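You operate a simulated robot arm through the tools that you are given. There is no shell and no other tool.

The job below is to be done with a simulated robot arm. You get a single attempt, and the scene is never put back.

JOB
Grease the bearing in the axle box on the bench with the brush.
Fine: brush back, cover shut, its wing nut tight again. Set down upright: grease brush. A coat counts when it lies all over at full strength: go over it till it gets no stronger.

Only the result counts: the job must be done as asked and must still hold three seconds after the hand-in. Knocking over, shifting, dropping, spilling or breaking anything else fails it. Lids that push on must go on centred and level and be pressed home; caps that screw on are set level and turned clockwise until they are tight.

ROBOT AND FRAMES
A 7-joint arm with a two-finger gripper, fixed in place. Base frame: the origin is on the floor under the middle of its stand, x ahead of it, y to its left, z up; the work surface is at about z = 800. Lengths are in mm, angles in degrees, forces in N, time in s.
With the tool pointing down near the work surface it reaches from about 340 to 720 mm from the base axis. Its first joint turns from -66.0 to 66.0 degrees. Payload 2.45 kg.
Tool frame: the origin (TCP) lies between the finger pads and is the grasp point; the fingertips stand 26 mm ahead of it; z points along the fingers, y is the line along which they close. The gripper opens to 96 mm; its body begins 69 mm behind the TCP.
Orientation is told as [roll, pitch, yaw] about the base's x, y, z axes, in that order, counted from this pose: with the fingers straight down and closing along the base's y, the tool's x points along the base's -x, its y along +y and its z along -z.

CONTROLS
- The arm moves only by the tool jog_arm. Its argument "increments" is a list of rows, each an object (a shift or turn left out is 0, a gripper value left out holds the last) with "claw": the finger opening in cm, from 0 to 9.6; "travel": the shift along the tool's x, y, z in units of 400 mm (1.0 is 400 mm), a list of three; "turn": the turn, a rotation vector about the tool's x, y, z in units of 90 degrees (1.0 is 90 degrees), a list of three. In form: [{"claw": claw, "travel": [x, y, z], "turn": [ax, ay, az]}, ...]. A call has 1 to 20 rows; each row is the pose to reach, as a shift and turn from the pose commanded when the call began, along the tool's axes at that moment. A call with a number of a shift or a turn outside -1 to 1 is refused whole. Each row takes 0.2 s and may step no farther than 50 mm and 8.6 degrees from the row before; otherwise, or with a gripper value out of range, the whole call is refused. Where a pose cannot be reached the arm comes as near as it can. A force on the tool above 90 N (or 10 N above the force at the start of the call, whichever is more), or a blocked arm, ends the call early, and 0.2 s more pass. Each finger travels about 50 mm/s and halts on what it meets, pressing with about 43 N; the grip force reading is that of the motor and also rises with nothing between the fingers. The clock runs only during rows and for 0.2 s after the last one: add rows that repeat a pose to give the fingers time. The reply holds the time, the measured pose of the TCP, the force on the tool along the base axes, the opening and the grip force, in the units named above and with some noise, with the torque about the TCP (base axes, N m) and any sound that the robot's microphone picked up.
- Cameras (640 x 400 px; columns grow to the right, rows downward): "scene" is fixed at [171.6, -397.1, 1417.5]; the picture's right is [0.70, -0.71, 0.00], its down [-0.44, -0.44, -0.78] and it looks along [0.56, 0.55, -0.62] (base axes); focal length 333 px, centre (320, 200). "wrist" rides on the gripper at [82, 3, -98] in the tool frame; the picture's right is [-0.04, 1.00, 0.00], its down [-0.73, -0.03, -0.68] and it looks along [-0.68, -0.03, 0.73] (tool axes); focal length 256 px, centre (320, 200). There is no depth. A picture from a camera that has moved, and an enlarged one, comes with that camera's place and axes in the base frame and with its lens.
- camera(camera): a new picture of that camera. It takes no simulated time.
- zoom(camera, box): a new picture of the part [left, top, right, bottom] of that camera's present view, enlarged. It takes no simulated time.
- finish_job(): hands the job in; it is judged then, once.

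Places have to be worked out from the pictures, the camera data and where the tool is seen. Open the gripper and draw the arm clear of the work before you hand the job in, unless the task says otherwise.

The tools are called as name(argument=value, ...) on one line, values as JSON. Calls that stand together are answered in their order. jog_arm: Moves the arm, as the interface text tells. Its arguments: {"type":"object","properties":{"increments":{"type":"array","items":{"type":"object","properties":{"claw":{"type":"number"},"travel":{"type":"array","items":{"type":"number"}},"turn":{"type":"array","items":{"type":"number"}}}}}},"required":["increments"]} The other tools are called the same way: camera (camera) takes a picture; zoom (camera, box) takes an enlarged picture of a part of a camera's view; finish_job () hands the job in.

At the start:

```text
clock: 0.0
ee_pos: [409.0, 106.3, 1186.3]
tool_rot: [0.0, -0.1, 0.1]
ft_force: [-0.2, 0.6, 0.6]
torque: [-0.01, 0.01, 0.02]
gripper_width: 96.1
gripper_force: 0.0
```

scene: 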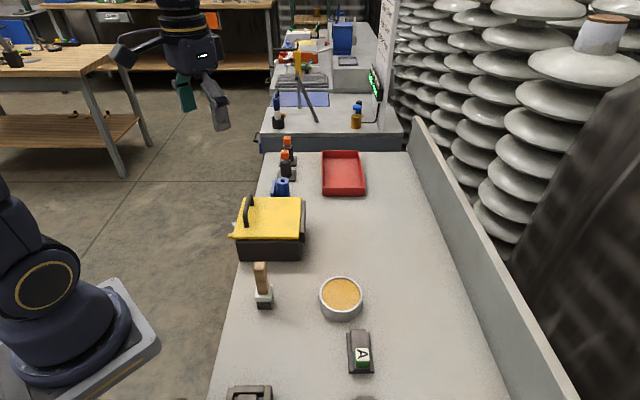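
wrist: 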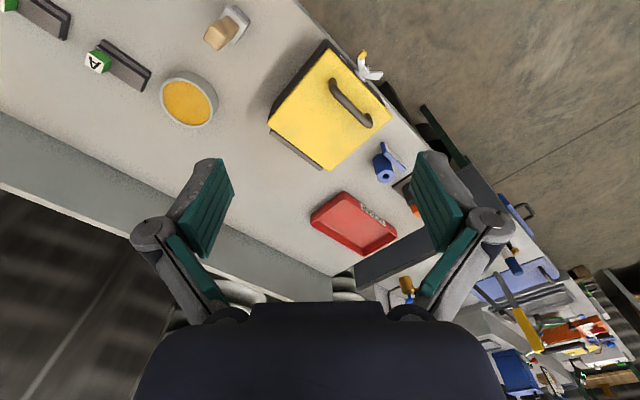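

I see a yellow-lidded box with a handle (likely the axle box), a grease tin, a brush on a stand, and a red tray. I'll take enlarged views first.

zoom(camera="scene", box=[210, 130, 400, 250])

zoom(camera="scene", box=[210, 240, 400, 400])

zoom(camera="wrist", box=[250, 20, 450, 180])

zoom(camera="wrist", box=[0, 0, 260, 140])

```text
3.33 times, centred on (305, 190) of scene
camera zoom: at [171.6, -397.1, 1417.5], right [0.7, -0.71, 0.0], down [-0.44, -0.44, -0.78], along [0.56, 0.55, -0.62], focal length 1109 px, centre (370, 233)
```

zoom: 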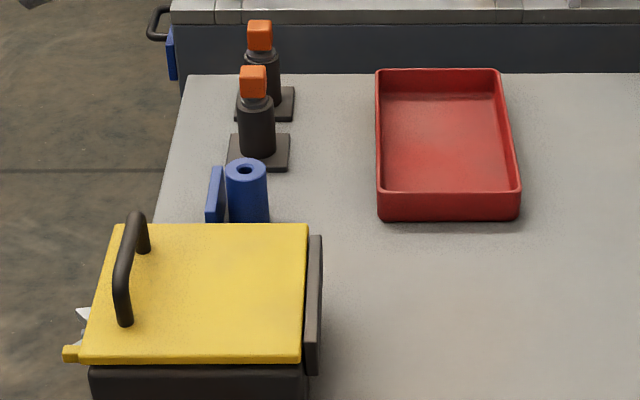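

```text
2.50 times, centred on (305, 320) of scene
camera zoom: at [171.6, -397.1, 1417.5], right [0.7, -0.71, 0.0], down [-0.44, -0.44, -0.78], along [0.56, 0.55, -0.62], focal length 831 px, centre (358, -100)
```

zoom: 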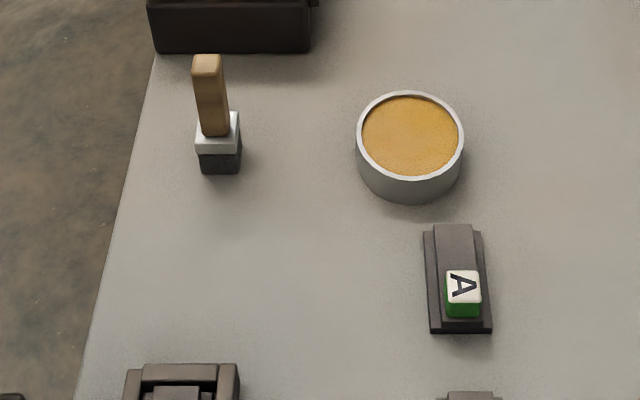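

```text
2.50 times, centred on (350, 100) of wrist
camera zoom: at [325.5, 111.2, 1283.0], right [0.04, 1.0, 0.0], down [0.73, -0.03, 0.68], along [0.68, -0.03, -0.73], focal length 640 px, centre (245, 450)
```

zoom: 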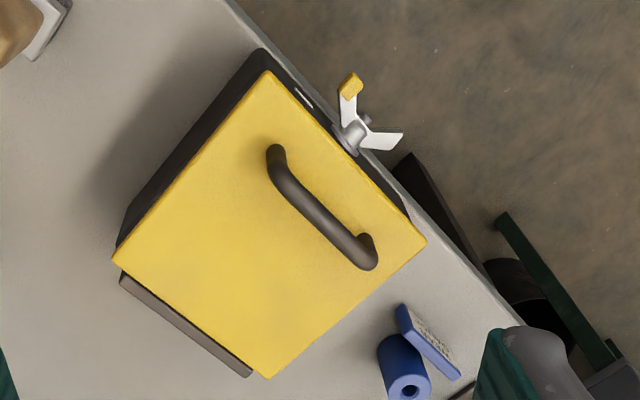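

```text
2.46 times, centred on (130, 70) of wrist
camera zoom: at [325.5, 111.2, 1283.0], right [0.04, 1.0, 0.0], down [0.73, -0.03, 0.68], along [0.68, -0.03, -0.73], focal length 630 px, centre (788, 520)
```

zoom: 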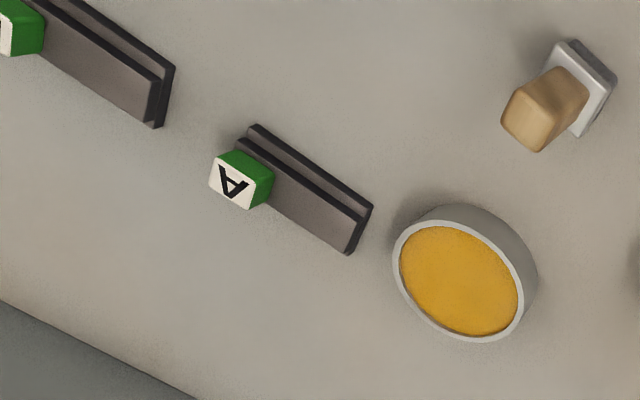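

The box lid corners work out to about (415,118), (518,222), (623,115), (519,12), with the top near z=885; the wing nut is on the side facing (-0.7, 0.7). I'll move the wrist camera to look at that side.

jog_arm(increments=[{"travel": [0.0132, 0.0564, 0.0732], "turn": [0, 0, 0.0714]}, {"travel": [0.0264, 0.1129, 0.1464], "turn": [0, 0, 0.1429]}, {"travel": [0.0396, 0.1693, 0.2196], "turn": [0, 0, 0.2143]}, {"travel": [0.0529, 0.2257, 0.2929], "turn": [0, 0, 0.2857]}, {"travel": [0.0661, 0.2821, 0.3661], "turn": [0, 0, 0.3571]}, {"travel": [0.0793, 0.3386, 0.4393], "turn": [0, 0, 0.4286]}, {"travel": [0.0925, 0.395, 0.5125], "turn": [0, 0, 0.5]}, {"travel": [0.0925, 0.395, 0.5125], "turn": [0, 0, 0.5]}])

camera(camera="wrist")

camera(camera="scene")

```text
clock: 1.8
ee_pos: [371.5, 263.9, 979.6]
tool_rot: [0.0, 0.0, -45.1]
ft_force: [0.0, 0.1, -0.2]
torque: [-0.01, -0.01, 0.01]
gripper_width: 95.8
gripper_force: 0.1
```

```text
taken
camera wrist: at [314.7, 325.7, 1077.7], right [0.74, 0.68, 0.0], down [0.5, -0.54, 0.68], along [0.46, -0.5, -0.73], focal length 256 px, centre (320, 200)
```

wrist: 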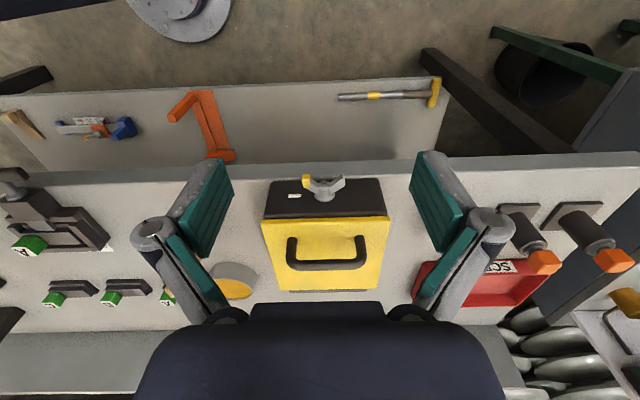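

```text
taken
```

scene: 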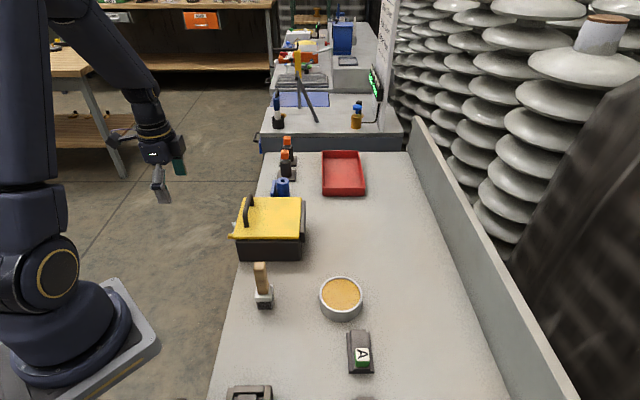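

I see the front face upside down in the picture with the wing nut on it. I'll enlarge the nut and box.

zoom(camera="wrist", box=[250, 160, 400, 300])

zoom(camera="wrist", box=[285, 165, 365, 215])

zoom(camera="wrist", box=[0, 160, 260, 320])

zoom(camera="wrist", box=[400, 180, 640, 330])

```text
2.86 times, centred on (325, 230) of wrist
camera zoom: at [314.7, 325.7, 1077.7], right [0.74, 0.68, 0.0], down [0.5, -0.54, 0.68], along [0.46, -0.5, -0.73], focal length 731 px, centre (306, 114)
```

zoom: 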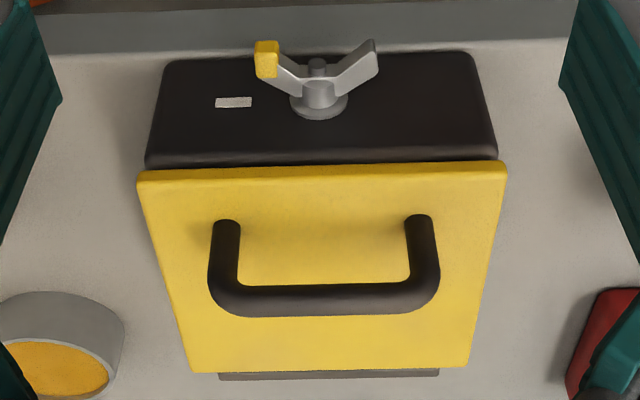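

```text
8.00 times, centred on (325, 190) of wrist
camera zoom: at [314.7, 325.7, 1077.7], right [0.74, 0.68, 0.0], down [0.5, -0.54, 0.68], along [0.46, -0.5, -0.73], focal length 2048 px, centre (280, 280)
```

zoom: 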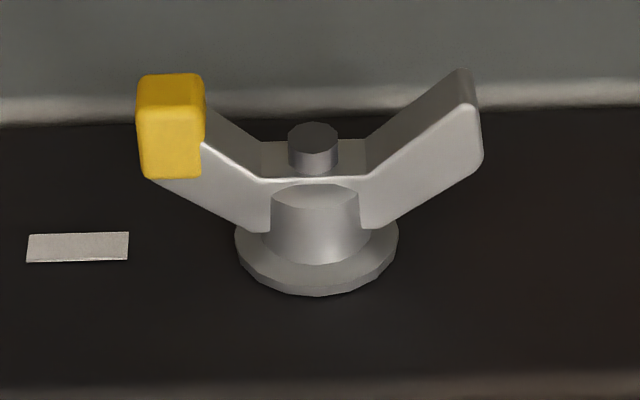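

```text
2.46 times, centred on (130, 240) of wrist
camera zoom: at [314.7, 325.7, 1077.7], right [0.74, 0.68, 0.0], down [0.5, -0.54, 0.68], along [0.46, -0.5, -0.73], focal length 630 px, centre (788, 102)
```

zoom: 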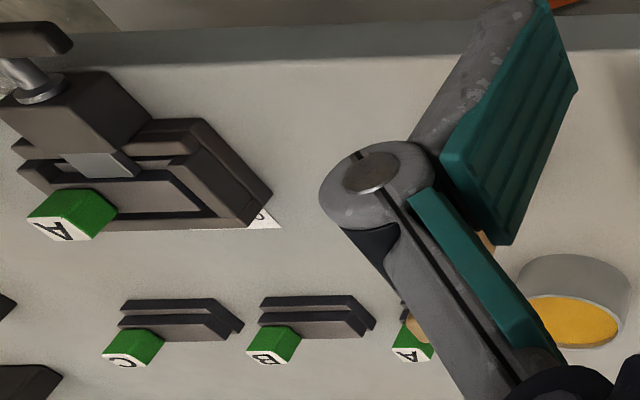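

```text
2.67 times, centred on (520, 255) of wrist
camera zoom: at [314.7, 325.7, 1077.7], right [0.74, 0.68, 0.0], down [0.5, -0.54, 0.68], along [0.46, -0.5, -0.73], focal length 683 px, centre (-213, 53)
```

zoom: 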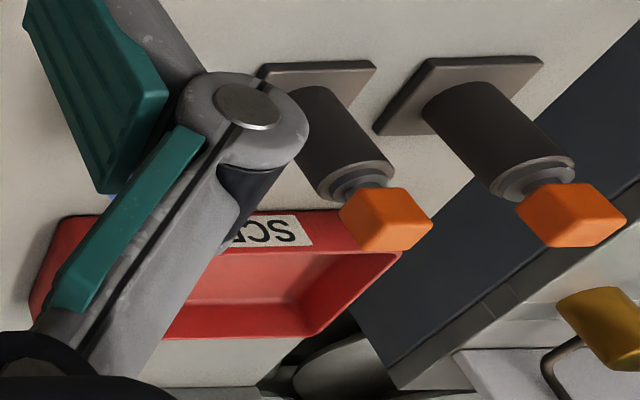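

The nut sits mid-face on the box front, axis horizontal along (-0.7, 0.7), at about (468,167,836), and the face is flush with the bench edge. I'll rotate the tool so it points horizontally toward that face (camera toward the robot side), in free space.

jog_arm(increments=[{"turn": [0.0513, -0.0513, -0.0513], "claw": 5}, {"turn": [0.1026, -0.1026, -0.1026]}, {"turn": [0.154, -0.154, -0.154]}, {"turn": [0.2053, -0.2053, -0.2053]}, {"turn": [0.2566, -0.2566, -0.2566]}, {"turn": [0.3079, -0.3079, -0.3079]}, {"turn": [0.3592, -0.3592, -0.3592]}, {"turn": [0.4106, -0.4106, -0.4106]}, {"turn": [0.4619, -0.4619, -0.4619]}, {"turn": [0.5132, -0.5132, -0.5132]}, {"turn": [0.5645, -0.5645, -0.5645]}, {"turn": [0.6158, -0.6158, -0.6158]}, {"turn": [0.6672, -0.6672, -0.6672]}, {"turn": [0.7185, -0.7185, -0.7185]}, {"turn": [0.7698, -0.7698, -0.7698]}, {"turn": [0.7698, -0.7698, -0.7698]}])

camera(camera="wrist")

camera(camera="scene")

```text
clock: 5.2
ee_pos: [372.0, 265.7, 981.3]
tool_rot: [-90.1, 0.2, 45.0]
ft_force: [-1.4, 0.5, -0.4]
torque: [0.01, 0.0, 0.0]
gripper_width: 49.8
gripper_force: 0.0
```

```text
taken
camera wrist: at [242.7, 277.8, 976.3], right [0.03, 0.03, -1.0], down [0.04, 1.0, 0.03], along [1.0, -0.04, 0.03], focal length 256 px, centre (320, 200)
```

wrist: 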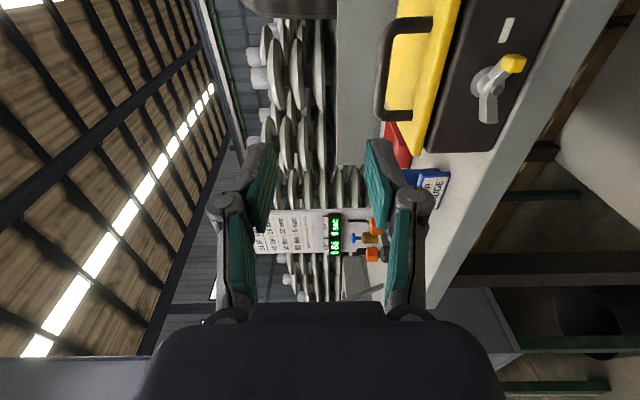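

```text
taken
```

scene: 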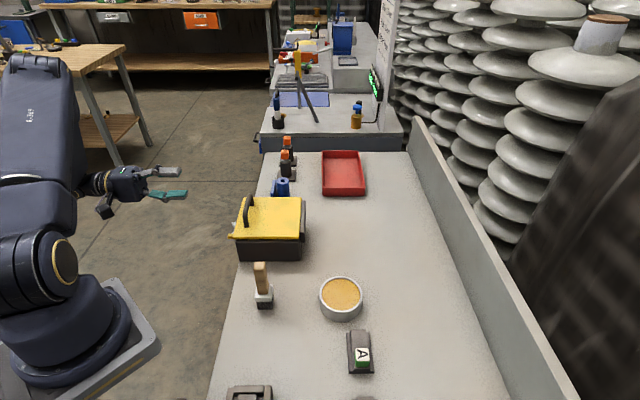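

The horizontal pose is reachable. I'll zoom in on the nut, lid and face from this viewpoint.

zoom(camera="wrist", box=[370, 0, 610, 160])

zoom(camera="wrist", box=[460, 40, 540, 140])

zoom(camera="wrist", box=[330, 140, 490, 270])

```text
2.50 times, centred on (490, 80) of wrist
camera zoom: at [242.7, 277.8, 976.3], right [0.03, 0.03, -1.0], down [0.04, 1.0, 0.03], along [1.0, -0.04, 0.03], focal length 640 px, centre (-105, 500)
```

zoom: 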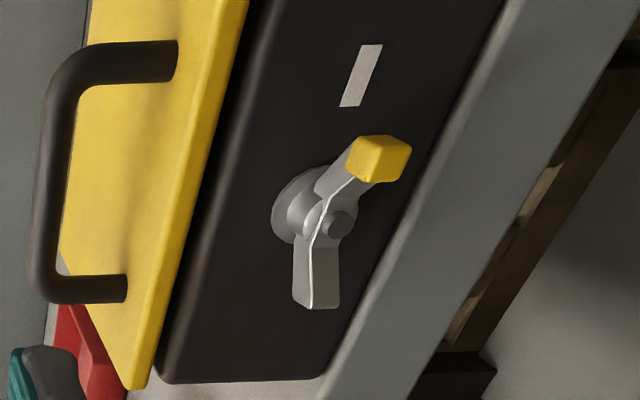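

```text
4.00 times, centred on (500, 90) of wrist
camera zoom: at [242.7, 277.8, 976.3], right [0.03, 0.03, -1.0], down [0.04, 1.0, 0.03], along [1.0, -0.04, 0.03], focal length 1024 px, centre (-400, 640)
```

zoom: 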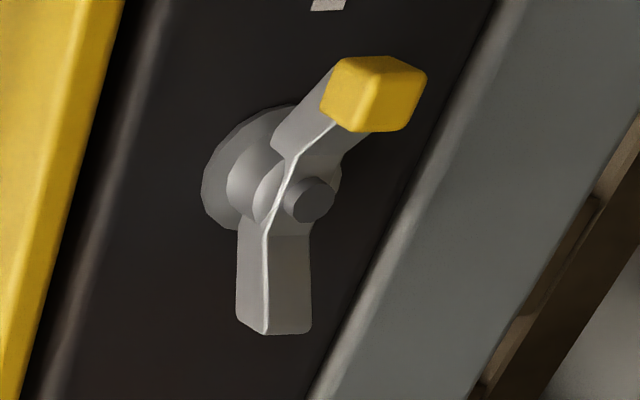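

```text
3.08 times, centred on (410, 205) of wrist
camera zoom: at [242.7, 277.8, 976.3], right [0.03, 0.03, -1.0], down [0.04, 1.0, 0.03], along [1.0, -0.04, 0.03], focal length 788 px, centre (43, 185)
```

zoom: 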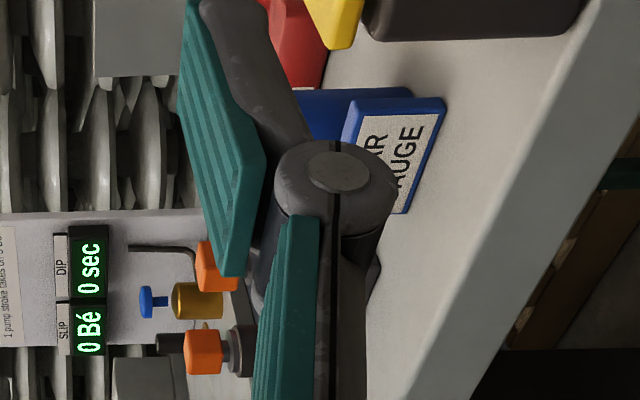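

The nut axis comes out at about b=450, z=834, with wings extending roughly 15-33 mm off the face. I'll lower to the nut height at standoff and advance partway, then check alignment.

jog_arm(increments=[{"travel": [0, 0.09, 0]}, {"travel": [0, 0.18, 0]}, {"travel": [0, 0.27, 0]}, {"travel": [0, 0.3675, 0]}, {"travel": [0, 0.3675, 0.075]}, {"travel": [0, 0.3675, 0.15]}, {"travel": [0, 0.3675, 0.15]}])

camera(camera="wrist")

zoom(camera="wrist", box=[220, 40, 420, 240])

zoom(camera="scene", box=[100, 130, 340, 290])

```text
clock: 6.8
ee_pos: [415.1, 222.6, 834.2]
tool_rot: [-90.0, 0.0, 44.9]
ft_force: [0.2, 0.2, 0.1]
torque: [0.01, 0.0, -0.02]
gripper_width: 50.2
gripper_force: 0.0
```

```text
taken
camera wrist: at [286.9, 235.0, 830.3], right [0.03, 0.03, -1.0], down [0.04, 1.0, 0.03], along [1.0, -0.04, 0.03], focal length 256 px, centre (320, 200)
```

wrist: 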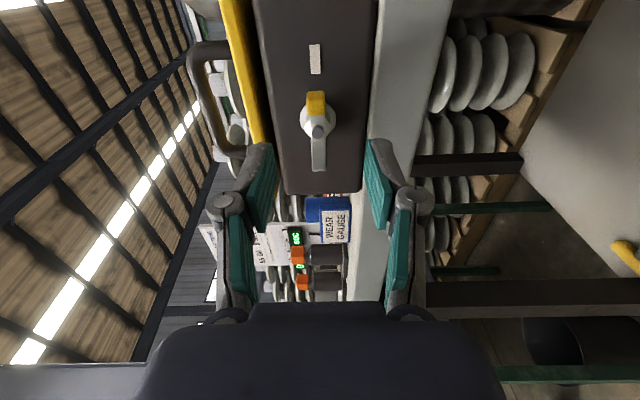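

```text
2.00 times, centred on (320, 140) of wrist
camera zoom: at [286.9, 235.0, 830.3], right [0.03, 0.03, -1.0], down [0.04, 1.0, 0.03], along [1.0, -0.04, 0.03], focal length 512 px, centre (320, 320)
```

zoom: 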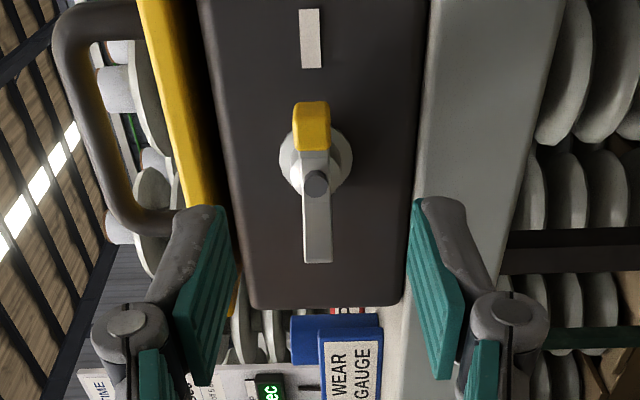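

```text
2.50 times, centred on (220, 210) of scene
camera zoom: at [171.6, -397.1, 1417.5], right [0.7, -0.71, 0.0], down [-0.44, -0.44, -0.78], along [0.56, 0.55, -0.62], focal length 831 px, centre (570, 175)
```

zoom: 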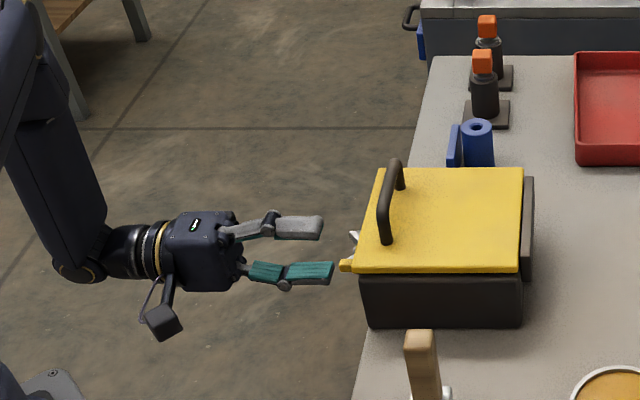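

Stud is aligned within about 1.5 mm (nut slightly high). I'll narrow the fingers to 32 mm, raise 1.5 mm, and advance so the fingertips straddle the wings.

jog_arm(increments=[{"claw": 3.2, "travel": [0, -0.00375, 0]}, {"travel": [0, -0.00375, 0.03]}, {"travel": [0, -0.00375, 0.06]}, {"travel": [0, -0.00375, 0.08]}, {"travel": [0, -0.00375, 0.0975]}, {"travel": [0, -0.00375, 0.0975]}])

zoom(camera="wrist", box=[220, 40, 420, 240])

zoom(camera="scene", box=[180, 180, 320, 280])

```text
clock: 8.2
ee_pos: [442.6, 195.1, 835.4]
tool_rot: [-90.0, 0.1, 45.0]
ft_force: [-0.4, -0.5, 0.7]
torque: [-0.01, 0.01, 0.0]
gripper_width: 31.9
gripper_force: 0.1
```

```text
2.00 times, centred on (320, 140) of wrist
camera zoom: at [313.7, 208.2, 830.9], right [0.03, 0.03, -1.0], down [0.04, 1.0, 0.03], along [1.0, -0.04, 0.03], focal length 512 px, centre (320, 320)
```

zoom: 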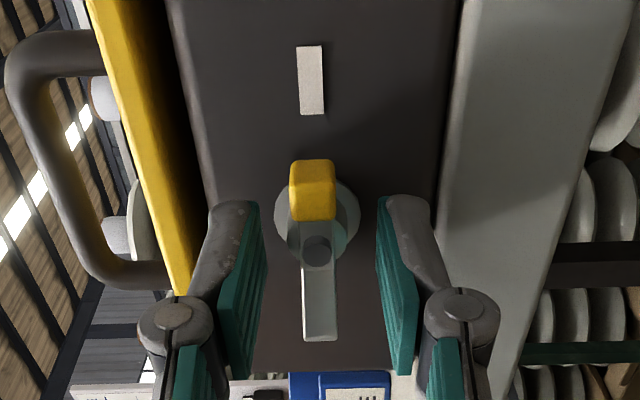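

```text
4.00 times, centred on (250, 230) of scene
camera zoom: at [171.6, -397.1, 1417.5], right [0.7, -0.71, 0.0], down [-0.44, -0.44, -0.78], along [0.56, 0.55, -0.62], focal length 1330 px, centre (600, 80)
```

zoom: 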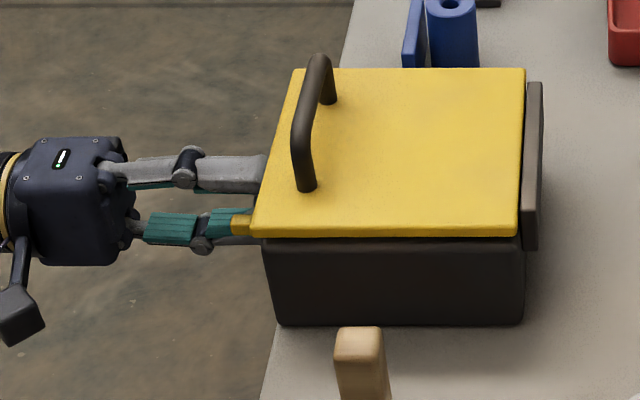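

The wings lie between the fingers and are centred. I'll close on the nut now.

jog_arm(increments=[{"claw": 0.3}, {"claw": 0.3}, {"claw": 0.3}])

zoom(camera="wrist", box=[220, 40, 420, 240])

```text
clock: 9.0
ee_pos: [441.7, 195.1, 835.9]
tool_rot: [-90.1, 0.0, 45.0]
ft_force: [-3.3, 1.9, 9.7]
torque: [-0.18, -0.16, 0.13]
gripper_width: 11.0
gripper_force: 38.0
```

```text
2.00 times, centred on (320, 140) of wrist
camera zoom: at [313.6, 208.5, 831.3], right [0.03, 0.03, -1.0], down [0.04, 1.0, 0.03], along [1.0, -0.04, 0.03], focal length 512 px, centre (320, 320)
```

zoom: 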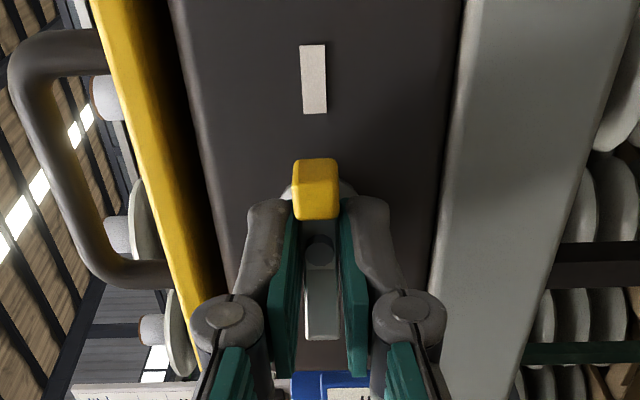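

Grip closed at 11 mm on the nut. I'll turn it counter-clockwise (negative about tool z) by a trial 24°, watching torque.

jog_arm(increments=[{"turn": [0, 0, -0.0667]}, {"turn": [0, 0, -0.1333]}, {"turn": [0, 0, -0.2]}, {"turn": [0, 0, -0.2667]}, {"turn": [0, 0, -0.2667]}])

zoom(camera="wrist", box=[220, 40, 420, 240])

```text
clock: 10.2
ee_pos: [442.6, 195.5, 836.5]
tool_rot: [-90.0, 24.0, 45.1]
ft_force: [12.4, 9.5, 6.9]
torque: [-0.27, -0.25, -0.03]
gripper_width: 10.8
gripper_force: 38.0
```

```text
2.00 times, centred on (320, 140) of wrist
camera zoom: at [317.5, 212.1, 864.8], right [-0.26, -0.26, -0.93], down [0.0, 0.96, -0.27], along [0.97, -0.07, -0.25], focal length 512 px, centre (320, 320)
```

zoom: 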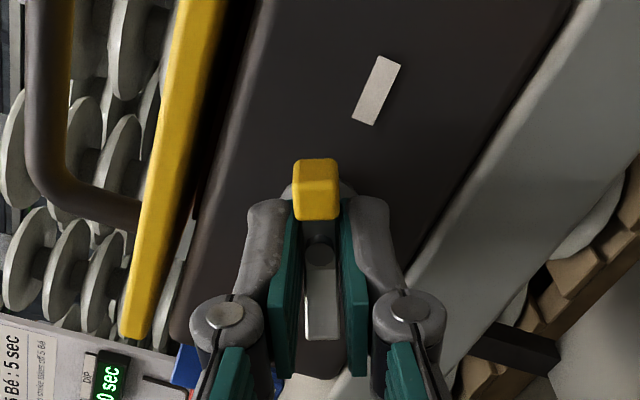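

The nut turned with the gripper, away from the white index mark. I'll continue loosening by another 72°.

jog_arm(increments=[{"turn": [0, 0, -0.0889]}, {"turn": [0, 0, -0.1778]}, {"turn": [0, 0, -0.2667]}, {"turn": [0, 0, -0.3556]}, {"turn": [0, 0, -0.4444]}, {"turn": [0, 0, -0.5333]}, {"turn": [0, 0, -0.6222]}, {"turn": [0, 0, -0.7111]}, {"turn": [0, 0, -0.8]}, {"turn": [0, 0, -0.8]}])

camera(camera="wrist")

zoom(camera="scene", box=[100, 130, 340, 290])

```text
clock: 12.4
ee_pos: [442.7, 195.4, 835.0]
tool_rot: [89.0, 83.9, -135.9]
ft_force: [10.1, 6.6, -11.3]
torque: [-0.31, -0.3, 0.38]
gripper_width: 10.9
gripper_force: 38.0
```

```text
taken
camera wrist: at [374.5, 269.2, 915.7], right [-0.71, -0.71, 0.07], down [-0.52, 0.45, -0.73], along [0.49, -0.55, -0.68], focal length 256 px, centre (320, 200)
```

wrist: 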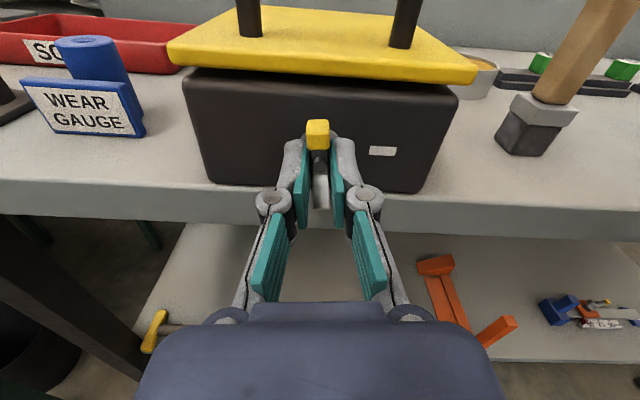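

```text
2.50 times, centred on (220, 210) of scene
camera zoom: at [172.0, -396.8, 1417.5], right [0.7, -0.71, 0.0], down [-0.44, -0.44, -0.78], along [0.56, 0.55, -0.62], focal length 831 px, centre (570, 175)
```

zoom: 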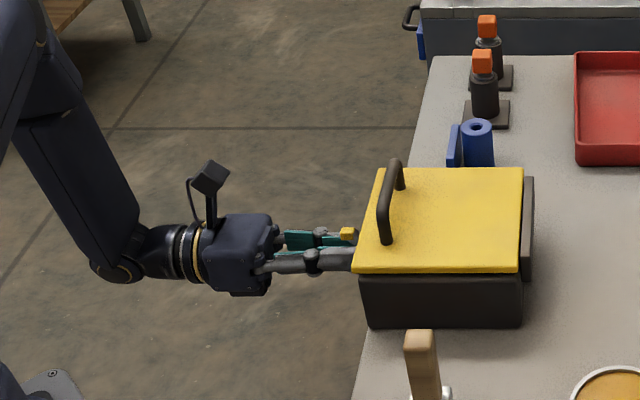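

The nut has turned 96° (yellow wing up). I'll continue loosening another 80°.

jog_arm(increments=[{"turn": [0, 0, -0.0889]}, {"turn": [0, 0, -0.1778]}, {"turn": [0, 0, -0.2667]}, {"turn": [0, 0, -0.3556]}, {"turn": [0, 0, -0.4444]}, {"turn": [0, 0, -0.5333]}, {"turn": [0, 0, -0.6222]}, {"turn": [0, 0, -0.7111]}, {"turn": [0, 0, -0.8]}, {"turn": [0, 0, -0.8889]}, {"turn": [0, 0, -0.8889]}])

camera(camera="wrist")

```text
clock: 14.8
ee_pos: [441.5, 194.5, 835.6]
tool_rot: [90.1, 4.7, -135.1]
ft_force: [2.8, 5.5, 12.6]
torque: [3.44, -2.39, -0.54]
gripper_width: 40.1
gripper_force: 44.9
```

```text
taken
camera wrist: at [428.3, 322.6, 844.8], right [-0.09, -0.08, 0.99], down [-1.0, -0.04, -0.09], along [0.04, -1.0, -0.08], focal length 256 px, centre (320, 200)
```

wrist: 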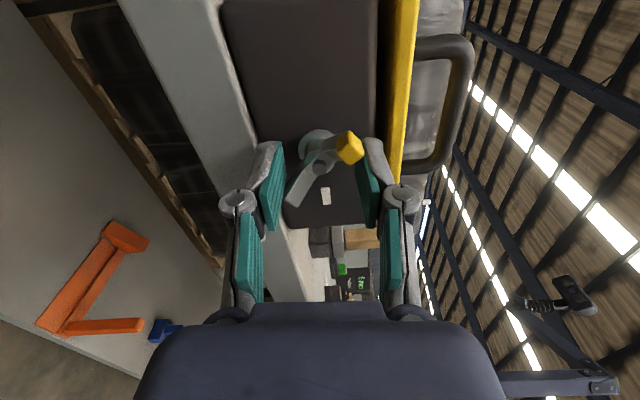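

The gripper was forced open to 40 mm, so the nut met its loosening stop partway through. I'll enlarge to see the nut's angle.

zoom(camera="wrist", box=[220, 80, 420, 240])

zoom(camera="scene", box=[180, 180, 320, 280])

```text
2.50 times, centred on (320, 160) of wrist
camera zoom: at [428.3, 322.6, 844.8], right [-0.09, -0.08, 0.99], down [-1.0, -0.04, -0.09], along [0.04, -1.0, -0.08], focal length 640 px, centre (320, 300)
```

zoom: 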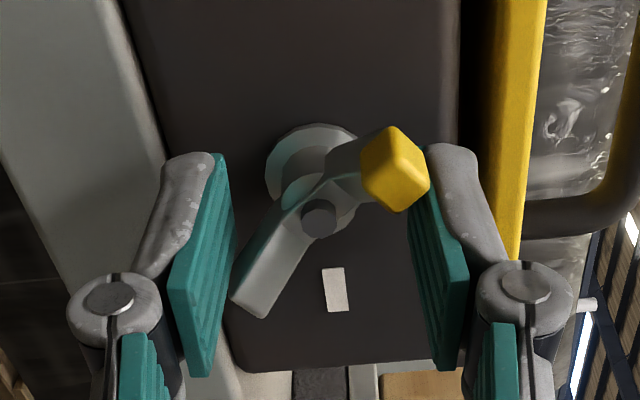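

```text
4.00 times, centred on (250, 230) of scene
camera zoom: at [171.4, -397.1, 1417.5], right [0.7, -0.71, 0.0], down [-0.44, -0.44, -0.78], along [0.56, 0.55, -0.62], focal length 1330 px, centre (600, 80)
```

zoom: 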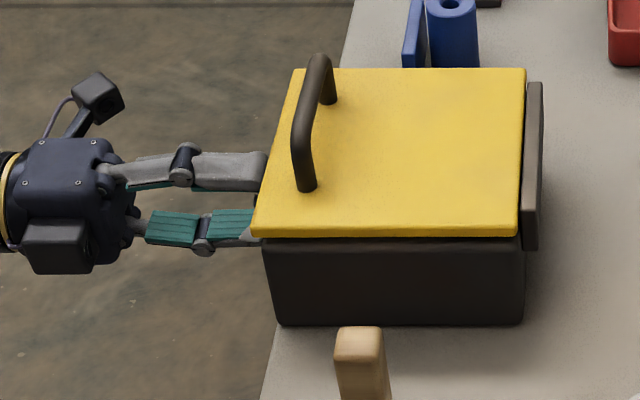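

The yellow wing sits about 130° from its tight mark against a loosening stop, so the nut is loose. I'll open the fingers slightly and withdraw straight back.

jog_arm(increments=[{"claw": 5.0}, {"claw": 5.0}, {"travel": [0, 0, -0.05]}, {"travel": [0, 0, -0.1]}, {"travel": [0, 0, -0.15]}, {"travel": [0, 0, -0.2]}, {"travel": [0, 0, -0.2]}])

camera(camera="wrist")

zoom(camera="scene", box=[180, 180, 320, 280])

```text
clock: 16.4
ee_pos: [385.6, 249.2, 835.2]
tool_rot: [90.0, 4.0, -135.0]
ft_force: [0.9, 0.2, 0.2]
torque: [-0.02, 0.01, 0.01]
gripper_width: 50.1
gripper_force: 0.0
```

```text
taken
camera wrist: at [370.4, 377.7, 843.3], right [-0.08, -0.08, 0.99], down [-1.0, -0.04, -0.08], along [0.04, -1.0, -0.07], focal length 256 px, centre (320, 200)
```

wrist: 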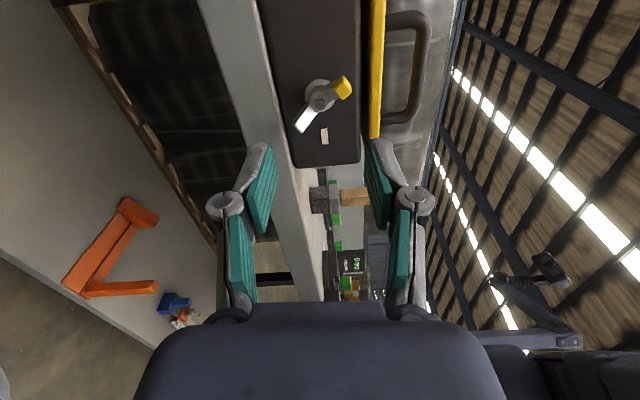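

```text
4.00 times, centred on (250, 230) of scene
camera zoom: at [171.6, -397.1, 1417.5], right [0.7, -0.71, 0.0], down [-0.44, -0.44, -0.78], along [0.56, 0.55, -0.62], focal length 1330 px, centre (600, 80)
```

zoom: 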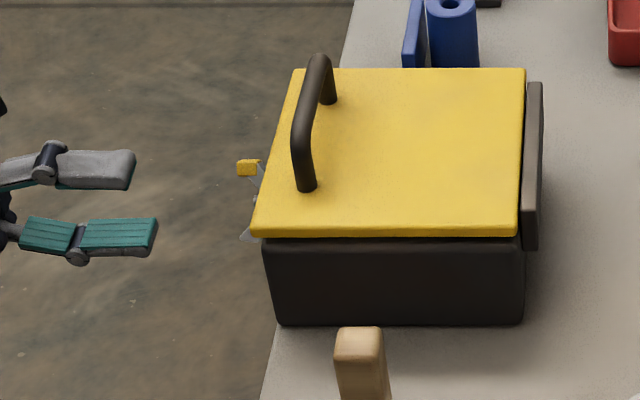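

Nut is loose and clear. I'll unwind the wrist by 86° while rising, to get an upright view of the lid and handle from the front.

jog_arm(increments=[{"turn": [0, 0, 0.0869], "travel": [0, 0.026, 0]}, {"turn": [0, 0, 0.1737], "travel": [0, 0.052, 0]}, {"turn": [0, 0, 0.2606], "travel": [0, 0.078, 0]}, {"turn": [0, 0, 0.3475], "travel": [0, 0.104, 0]}, {"turn": [0, 0, 0.4344], "travel": [0, 0.13, 0]}, {"turn": [0, 0, 0.5212], "travel": [0, 0.156, 0]}, {"turn": [0, 0, 0.6081], "travel": [0, 0.182, 0]}, {"turn": [0, 0, 0.695], "travel": [0, 0.208, 0]}, {"turn": [0, 0, 0.7818], "travel": [0, 0.234, 0]}, {"turn": [0, 0, 0.8687], "travel": [0, 0.26, 0]}, {"turn": [0, 0, 0.9556], "travel": [0, 0.2875, 0]}, {"turn": [0, 0, 0.9556], "travel": [0, 0.2875, 0]}])

camera(camera="wrist")

zoom(camera="wrist", box=[220, 80, 420, 205])

```text
clock: 19.0
ee_pos: [379.6, 247.0, 950.6]
tool_rot: [-98.8, 89.8, 36.0]
ft_force: [0.0, 0.0, 0.1]
torque: [0.04, 0.04, 0.0]
gripper_width: 50.0
gripper_force: 0.1
```

```text
taken
camera wrist: at [306.7, 315.2, 1030.5], right [-0.71, -0.71, -0.04], down [-0.46, 0.5, -0.73], along [0.54, -0.5, -0.68], focal length 256 px, centre (320, 200)
```

wrist: 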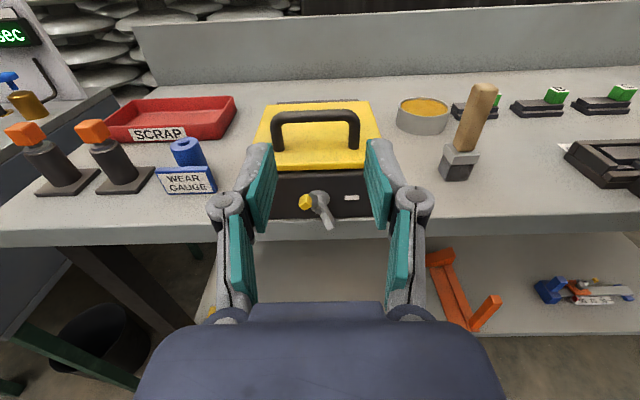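

```text
3.20 times, centred on (320, 142) of wrist
camera zoom: at [306.7, 315.2, 1030.5], right [-0.71, -0.71, -0.04], down [-0.46, 0.5, -0.73], along [0.54, -0.5, -0.68], focal length 819 px, centre (320, 384)
```

zoom: 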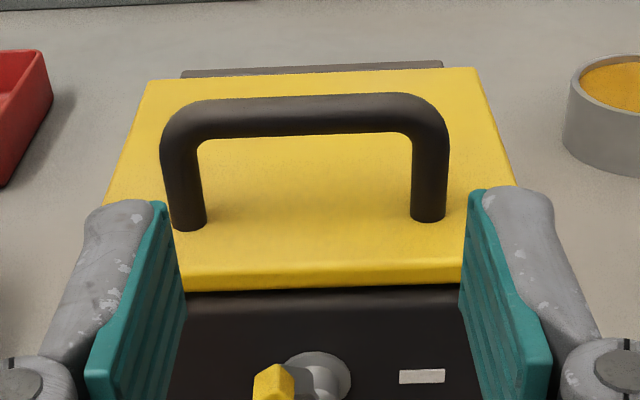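

The handle bar is at n=-231 (x≈481.5, y≈155), z≈921, spanning ±40 mm along the box front, with about 30 mm gap beneath. I'll reorient the tool to point down with fingers closing across the bar, rising as I go.

jog_arm(increments=[{"turn": [-0.0513, -0.0513, 0.0513], "travel": [0.015, 0, 0], "claw": 5}, {"turn": [-0.1026, -0.1026, 0.1026], "travel": [0.03, 0, 0]}, {"turn": [-0.154, -0.154, 0.154], "travel": [0.045, 0, 0]}, {"turn": [-0.2053, -0.2053, 0.2053], "travel": [0.06, 0, 0]}, {"turn": [-0.2566, -0.2566, 0.2566], "travel": [0.075, 0, 0]}, {"turn": [-0.3079, -0.3079, 0.3079], "travel": [0.09, 0, 0]}, {"turn": [-0.3592, -0.3592, 0.3592], "travel": [0.105, 0, 0]}, {"turn": [-0.4106, -0.4106, 0.4106], "travel": [0.12, 0, 0]}, {"turn": [-0.4619, -0.4619, 0.4619], "travel": [0.135, 0, 0]}, {"turn": [-0.5132, -0.5132, 0.5132], "travel": [0.15, 0, 0]}, {"turn": [-0.5645, -0.5645, 0.5645], "travel": [0.165, 0, 0]}, {"turn": [-0.6158, -0.6158, 0.6158], "travel": [0.18, 0, 0]}, {"turn": [-0.6672, -0.6672, 0.6672], "travel": [0.195, 0, 0]}, {"turn": [-0.7185, -0.7185, 0.7185], "travel": [0.2, 0, 0]}, {"turn": [-0.7698, -0.7698, 0.7698], "travel": [0.2, 0, 0]}, {"turn": [-0.7698, -0.7698, 0.7698], "travel": [0.2, 0, 0]}])

camera(camera="wrist")

camera(camera="scene")

```text
clock: 22.4
ee_pos: [379.9, 245.3, 1031.0]
tool_rot: [0.0, 0.0, 45.0]
ft_force: [-0.3, 0.0, -0.1]
torque: [-0.01, 0.03, -0.02]
gripper_width: 50.0
gripper_force: 0.0
```

```text
taken
camera wrist: at [318.1, 190.8, 1126.7], right [-0.68, 0.74, 0.0], down [0.54, 0.5, 0.68], along [0.5, 0.46, -0.73], focal length 256 px, centre (320, 200)
```

wrist: 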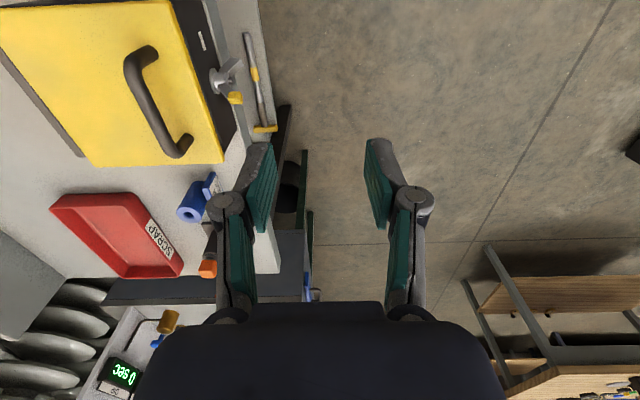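

```text
taken
```

scene: 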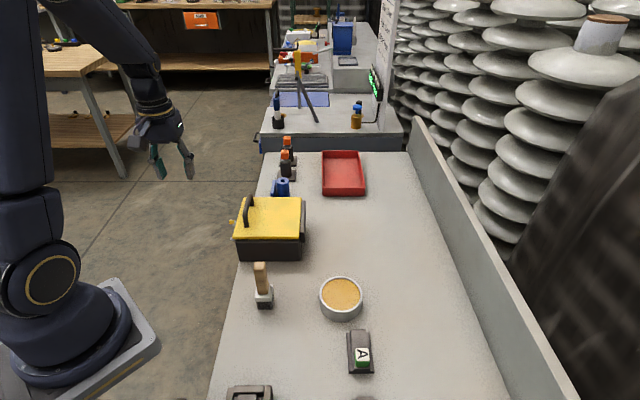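

Tool is pointing down with fingers closing across the bar. I'll move over the handle at height and check the view.

jog_arm(increments=[{"travel": [-0.005, -0.085, 0]}, {"travel": [-0.01, -0.17, 0]}, {"travel": [-0.015, -0.255, 0.02]}, {"travel": [-0.02, -0.34, 0.04]}, {"travel": [-0.02, -0.34, 0.0775]}, {"travel": [-0.02, -0.34, 0.0775]}])

camera(camera="wrist")

zoom(camera="scene", box=[180, 100, 360, 270])

```text
clock: 23.8
ee_pos: [480.9, 153.7, 996.3]
tool_rot: [0.1, 0.0, 44.9]
ft_force: [0.1, 1.3, -1.1]
torque: [-0.01, 0.01, -0.02]
gripper_width: 50.1
gripper_force: 0.0
```

```text
taken
camera wrist: at [419.0, 99.9, 1093.6], right [-0.68, 0.73, 0.0], down [0.54, 0.5, 0.68], along [0.5, 0.46, -0.73], focal length 256 px, centre (320, 200)
```

wrist: 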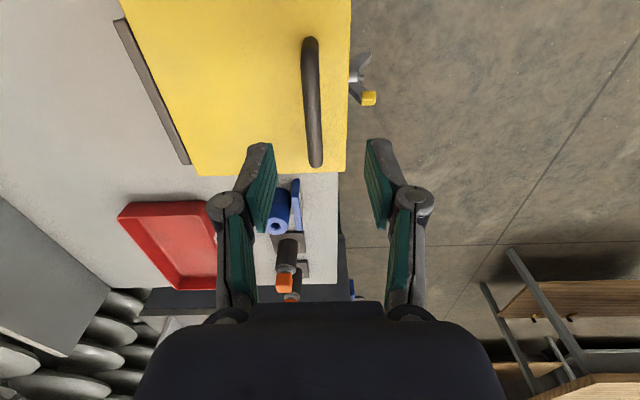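

```text
2.35 times, centred on (270, 185) of scene
camera zoom: at [171.6, -397.1, 1417.5], right [0.7, -0.71, 0.0], down [-0.44, -0.44, -0.78], along [0.56, 0.55, -0.62], focal length 782 px, centre (438, 235)
```

zoom: 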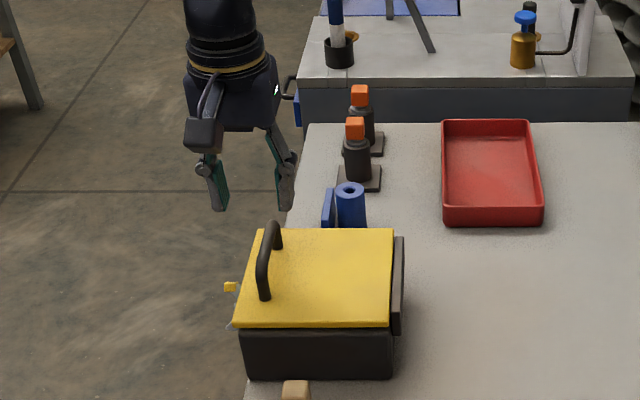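

The bar lies about 2 mm further back than the tool centre line. I'll correct, descend to z≈929 and close on the bar.

jog_arm(increments=[{"travel": [0, -0.005, 0.05]}, {"travel": [0, -0.005, 0.1]}, {"travel": [0, -0.005, 0.14]}, {"travel": [0, -0.005, 0.168]}, {"travel": [0, -0.005, 0.168]}, {"travel": [0, -0.005, 0.168], "claw": 0.8}, {"travel": [0, -0.005, 0.168], "claw": 0.8}, {"travel": [0, -0.005, 0.168], "claw": 0.8}, {"travel": [0, -0.005, 0.168], "claw": 0.8}])

zoom(camera="wrist", box=[180, 40, 460, 240])

zoom(camera="scene", box=[180, 130, 340, 280])

```text
clock: 25.8
ee_pos: [482.4, 152.1, 930.1]
tool_rot: [-0.1, -0.1, 44.9]
ft_force: [7.3, -7.1, -1.8]
torque: [0.03, -0.18, 0.04]
gripper_width: 15.1
gripper_force: 4.8
```

```text
2.00 times, centred on (320, 140) of wrist
camera zoom: at [421.6, 98.3, 1027.2], right [-0.68, 0.74, 0.0], down [0.54, 0.5, 0.68], along [0.5, 0.46, -0.73], focal length 512 px, centre (320, 320)
```

zoom: 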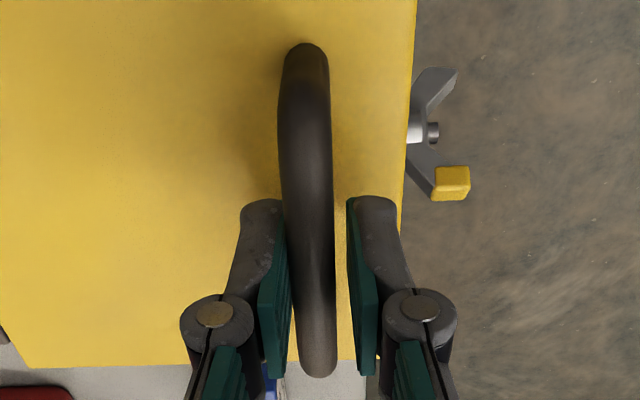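

```text
2.67 times, centred on (260, 205) of scene
camera zoom: at [171.8, -397.3, 1417.4], right [0.7, -0.71, 0.0], down [-0.44, -0.44, -0.78], along [0.56, 0.55, -0.62], focal length 887 px, centre (480, 187)
```

zoom: 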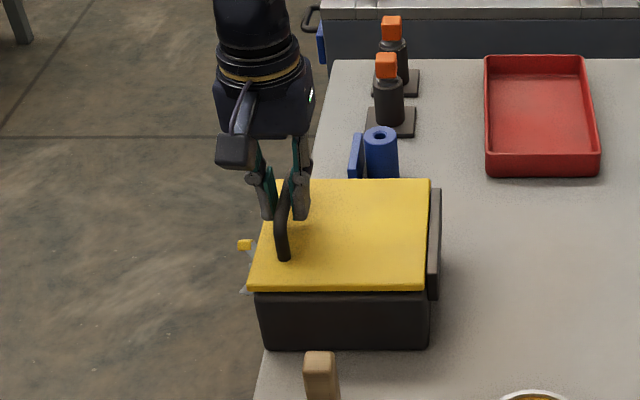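

Fingers are around the bar but still settling. I'll let the grip finish.

jog_arm(increments=[{"claw": 0.5}, {"claw": 0.5}, {"claw": 0.5}])

```text
clock: 26.6
ee_pos: [484.0, 152.5, 929.6]
tool_rot: [0.0, 0.0, 45.0]
ft_force: [9.7, -11.2, -1.5]
torque: [-0.04, -0.15, 0.06]
gripper_width: 15.0
gripper_force: 7.5
```

The hinge-side finger touched first, so the bar is ~2 mm further toward the hinge. I'll shift the tool by that amount and let the grip close fully.

jog_arm(increments=[{"travel": [0, -0.005, 0], "claw": 0.5}, {"travel": [0, -0.006, 0]}, {"travel": [0, -0.006, 0]}])

zoom(camera="wrist", box=[180, 40, 460, 240])

```text
clock: 27.4
ee_pos: [485.3, 150.9, 931.6]
tool_rot: [0.0, 0.0, 44.9]
ft_force: [7.3, -7.5, -3.5]
torque: [-0.09, -0.03, 0.02]
gripper_width: 12.1
gripper_force: 5.2
```

```text
2.00 times, centred on (320, 140) of wrist
camera zoom: at [423.0, 97.3, 1028.4], right [-0.68, 0.73, 0.0], down [0.54, 0.5, 0.68], along [0.5, 0.46, -0.73], focal length 512 px, centre (320, 320)
```

zoom: 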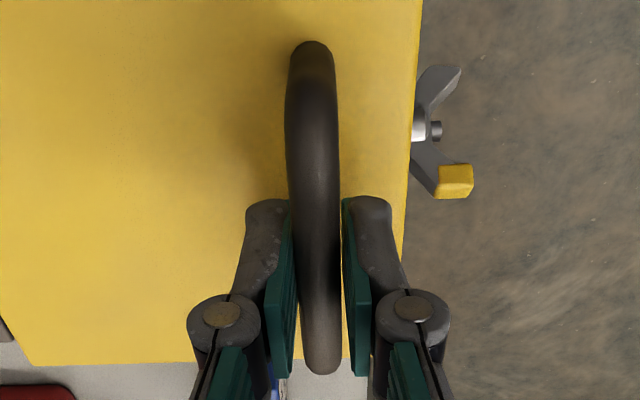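

Nearly centred; I'll shift 1 mm more and wait for the full grip force.

jog_arm(increments=[{"travel": [0, -0.003, 0], "claw": 0.3}, {"travel": [0, -0.003, 0]}, {"travel": [0, -0.003, 0]}, {"travel": [0, -0.003, 0]}])

```text
clock: 28.4
ee_pos: [484.8, 150.1, 932.1]
tool_rot: [-0.1, -0.1, 45.0]
ft_force: [7.9, -3.4, -3.4]
torque: [-0.05, -0.06, -0.01]
gripper_width: 10.7
gripper_force: 37.7
```

The bar is firmly gripped (10.7 mm, 38 N). I'll swing the lid open along its arc about the rear hinge, first 20° as a trial.

jog_arm(increments=[{"travel": [0, -0.0115, -0.027], "turn": [-0.0222, 0, 0]}, {"travel": [0, -0.0255, -0.0528], "turn": [-0.0444, 0, 0]}, {"travel": [0, -0.0418, -0.0773], "turn": [-0.0667, 0, 0]}, {"travel": [0, -0.06, -0.1003], "turn": [-0.0889, 0, 0]}, {"travel": [0, -0.06, -0.1003], "turn": [-0.0889, 0, 0]}])

zoom(camera="scene", box=[180, 130, 340, 280])

camera(camera="wrist")

```text
clock: 29.6
ee_pos: [498.5, 136.2, 972.8]
tool_rot: [8.2, 0.0, 45.1]
ft_force: [-9.1, 14.4, 7.9]
torque: [0.0, 0.33, -0.26]
gripper_width: 10.8
gripper_force: 38.4
```

```text
2.67 times, centred on (260, 205) of scene
camera zoom: at [171.2, -396.7, 1417.6], right [0.7, -0.71, 0.0], down [-0.44, -0.44, -0.78], along [0.56, 0.55, -0.62], focal length 887 px, centre (480, 187)
```

zoom: 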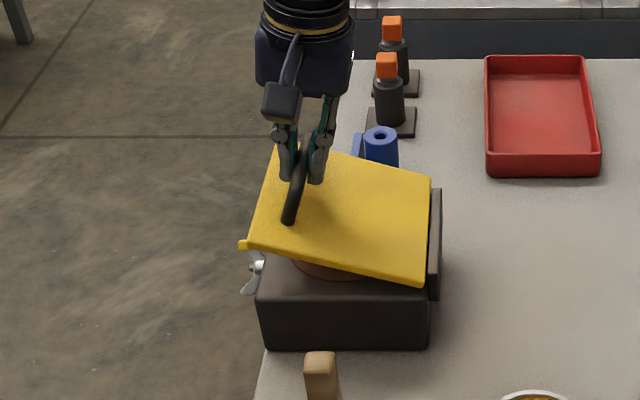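

```text
taken
camera wrist: at [447.9, 72.4, 1068.8], right [-0.67, 0.73, 0.14], down [0.61, 0.43, 0.67], along [0.42, 0.54, -0.73], focal length 256 px, centre (320, 200)
```

wrist: 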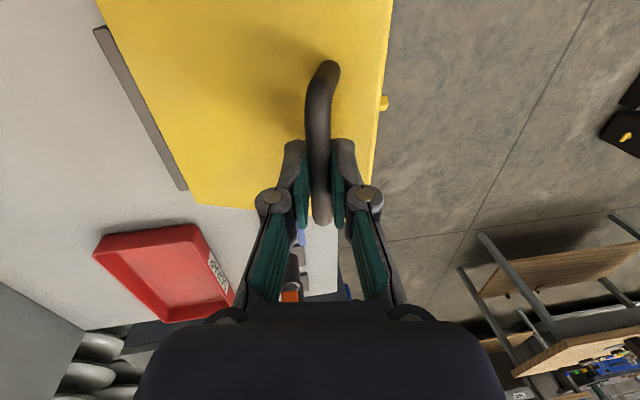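

The lid is lifting cleanly. I'll continue the arc to about 60°.

jog_arm(increments=[{"travel": [0, -0.0168, -0.0241], "turn": [-0.0222, 0, 0]}, {"travel": [0, -0.0361, -0.0467], "turn": [-0.0444, 0, 0]}, {"travel": [0, -0.0569, -0.0676], "turn": [-0.0667, 0, 0]}, {"travel": [0, -0.0797, -0.0864], "turn": [-0.0889, 0, 0]}, {"travel": [0, -0.1039, -0.1035], "turn": [-0.1111, 0, 0]}, {"travel": [0, -0.1296, -0.1182], "turn": [-0.1333, 0, 0]}, {"travel": [0, -0.1563, -0.131], "turn": [-0.1556, 0, 0]}, {"travel": [0, -0.1844, -0.1411], "turn": [-0.1778, 0, 0]}, {"travel": [0, -0.1844, -0.1411], "turn": [-0.1778, 0, 0]}])

zoom(camera="scene", box=[180, 110, 340, 280])

camera(camera="wrist")

```text
clock: 31.6
ee_pos: [560.1, 77.3, 1017.8]
tool_rot: [24.1, -0.3, 44.8]
ft_force: [12.5, 19.9, 19.3]
torque: [0.05, -0.01, -0.73]
gripper_width: 10.8
gripper_force: 37.6
```

```text
2.35 times, centred on (260, 195) of scene
camera zoom: at [171.6, -396.6, 1417.6], right [0.7, -0.71, 0.0], down [-0.44, -0.44, -0.78], along [0.56, 0.55, -0.62], focal length 782 px, centre (461, 212)
```

zoom: 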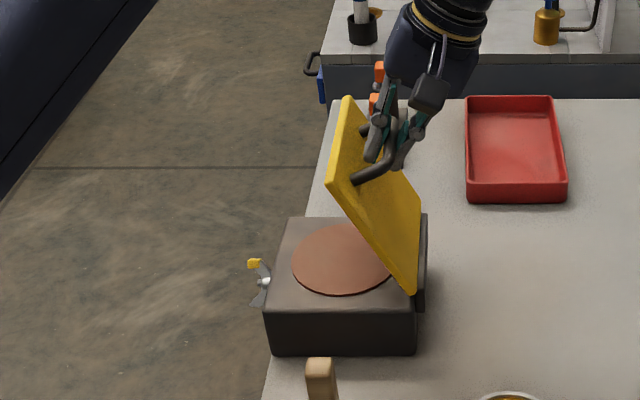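

```text
taken
camera wrist: at [527.5, -4.9, 1107.5], right [-0.62, 0.67, 0.41], down [0.73, 0.3, 0.61], along [0.29, 0.68, -0.68], focal length 256 px, centre (320, 200)
```

wrist: 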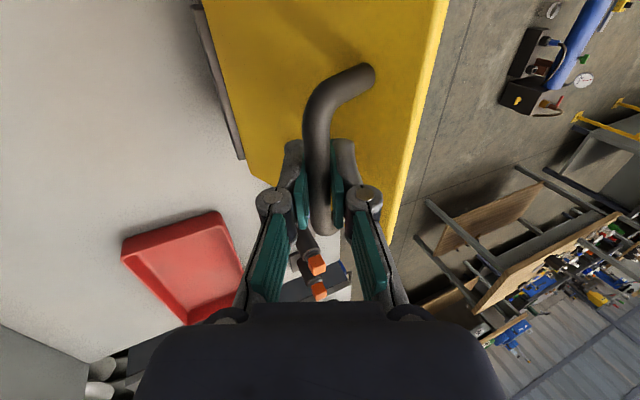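

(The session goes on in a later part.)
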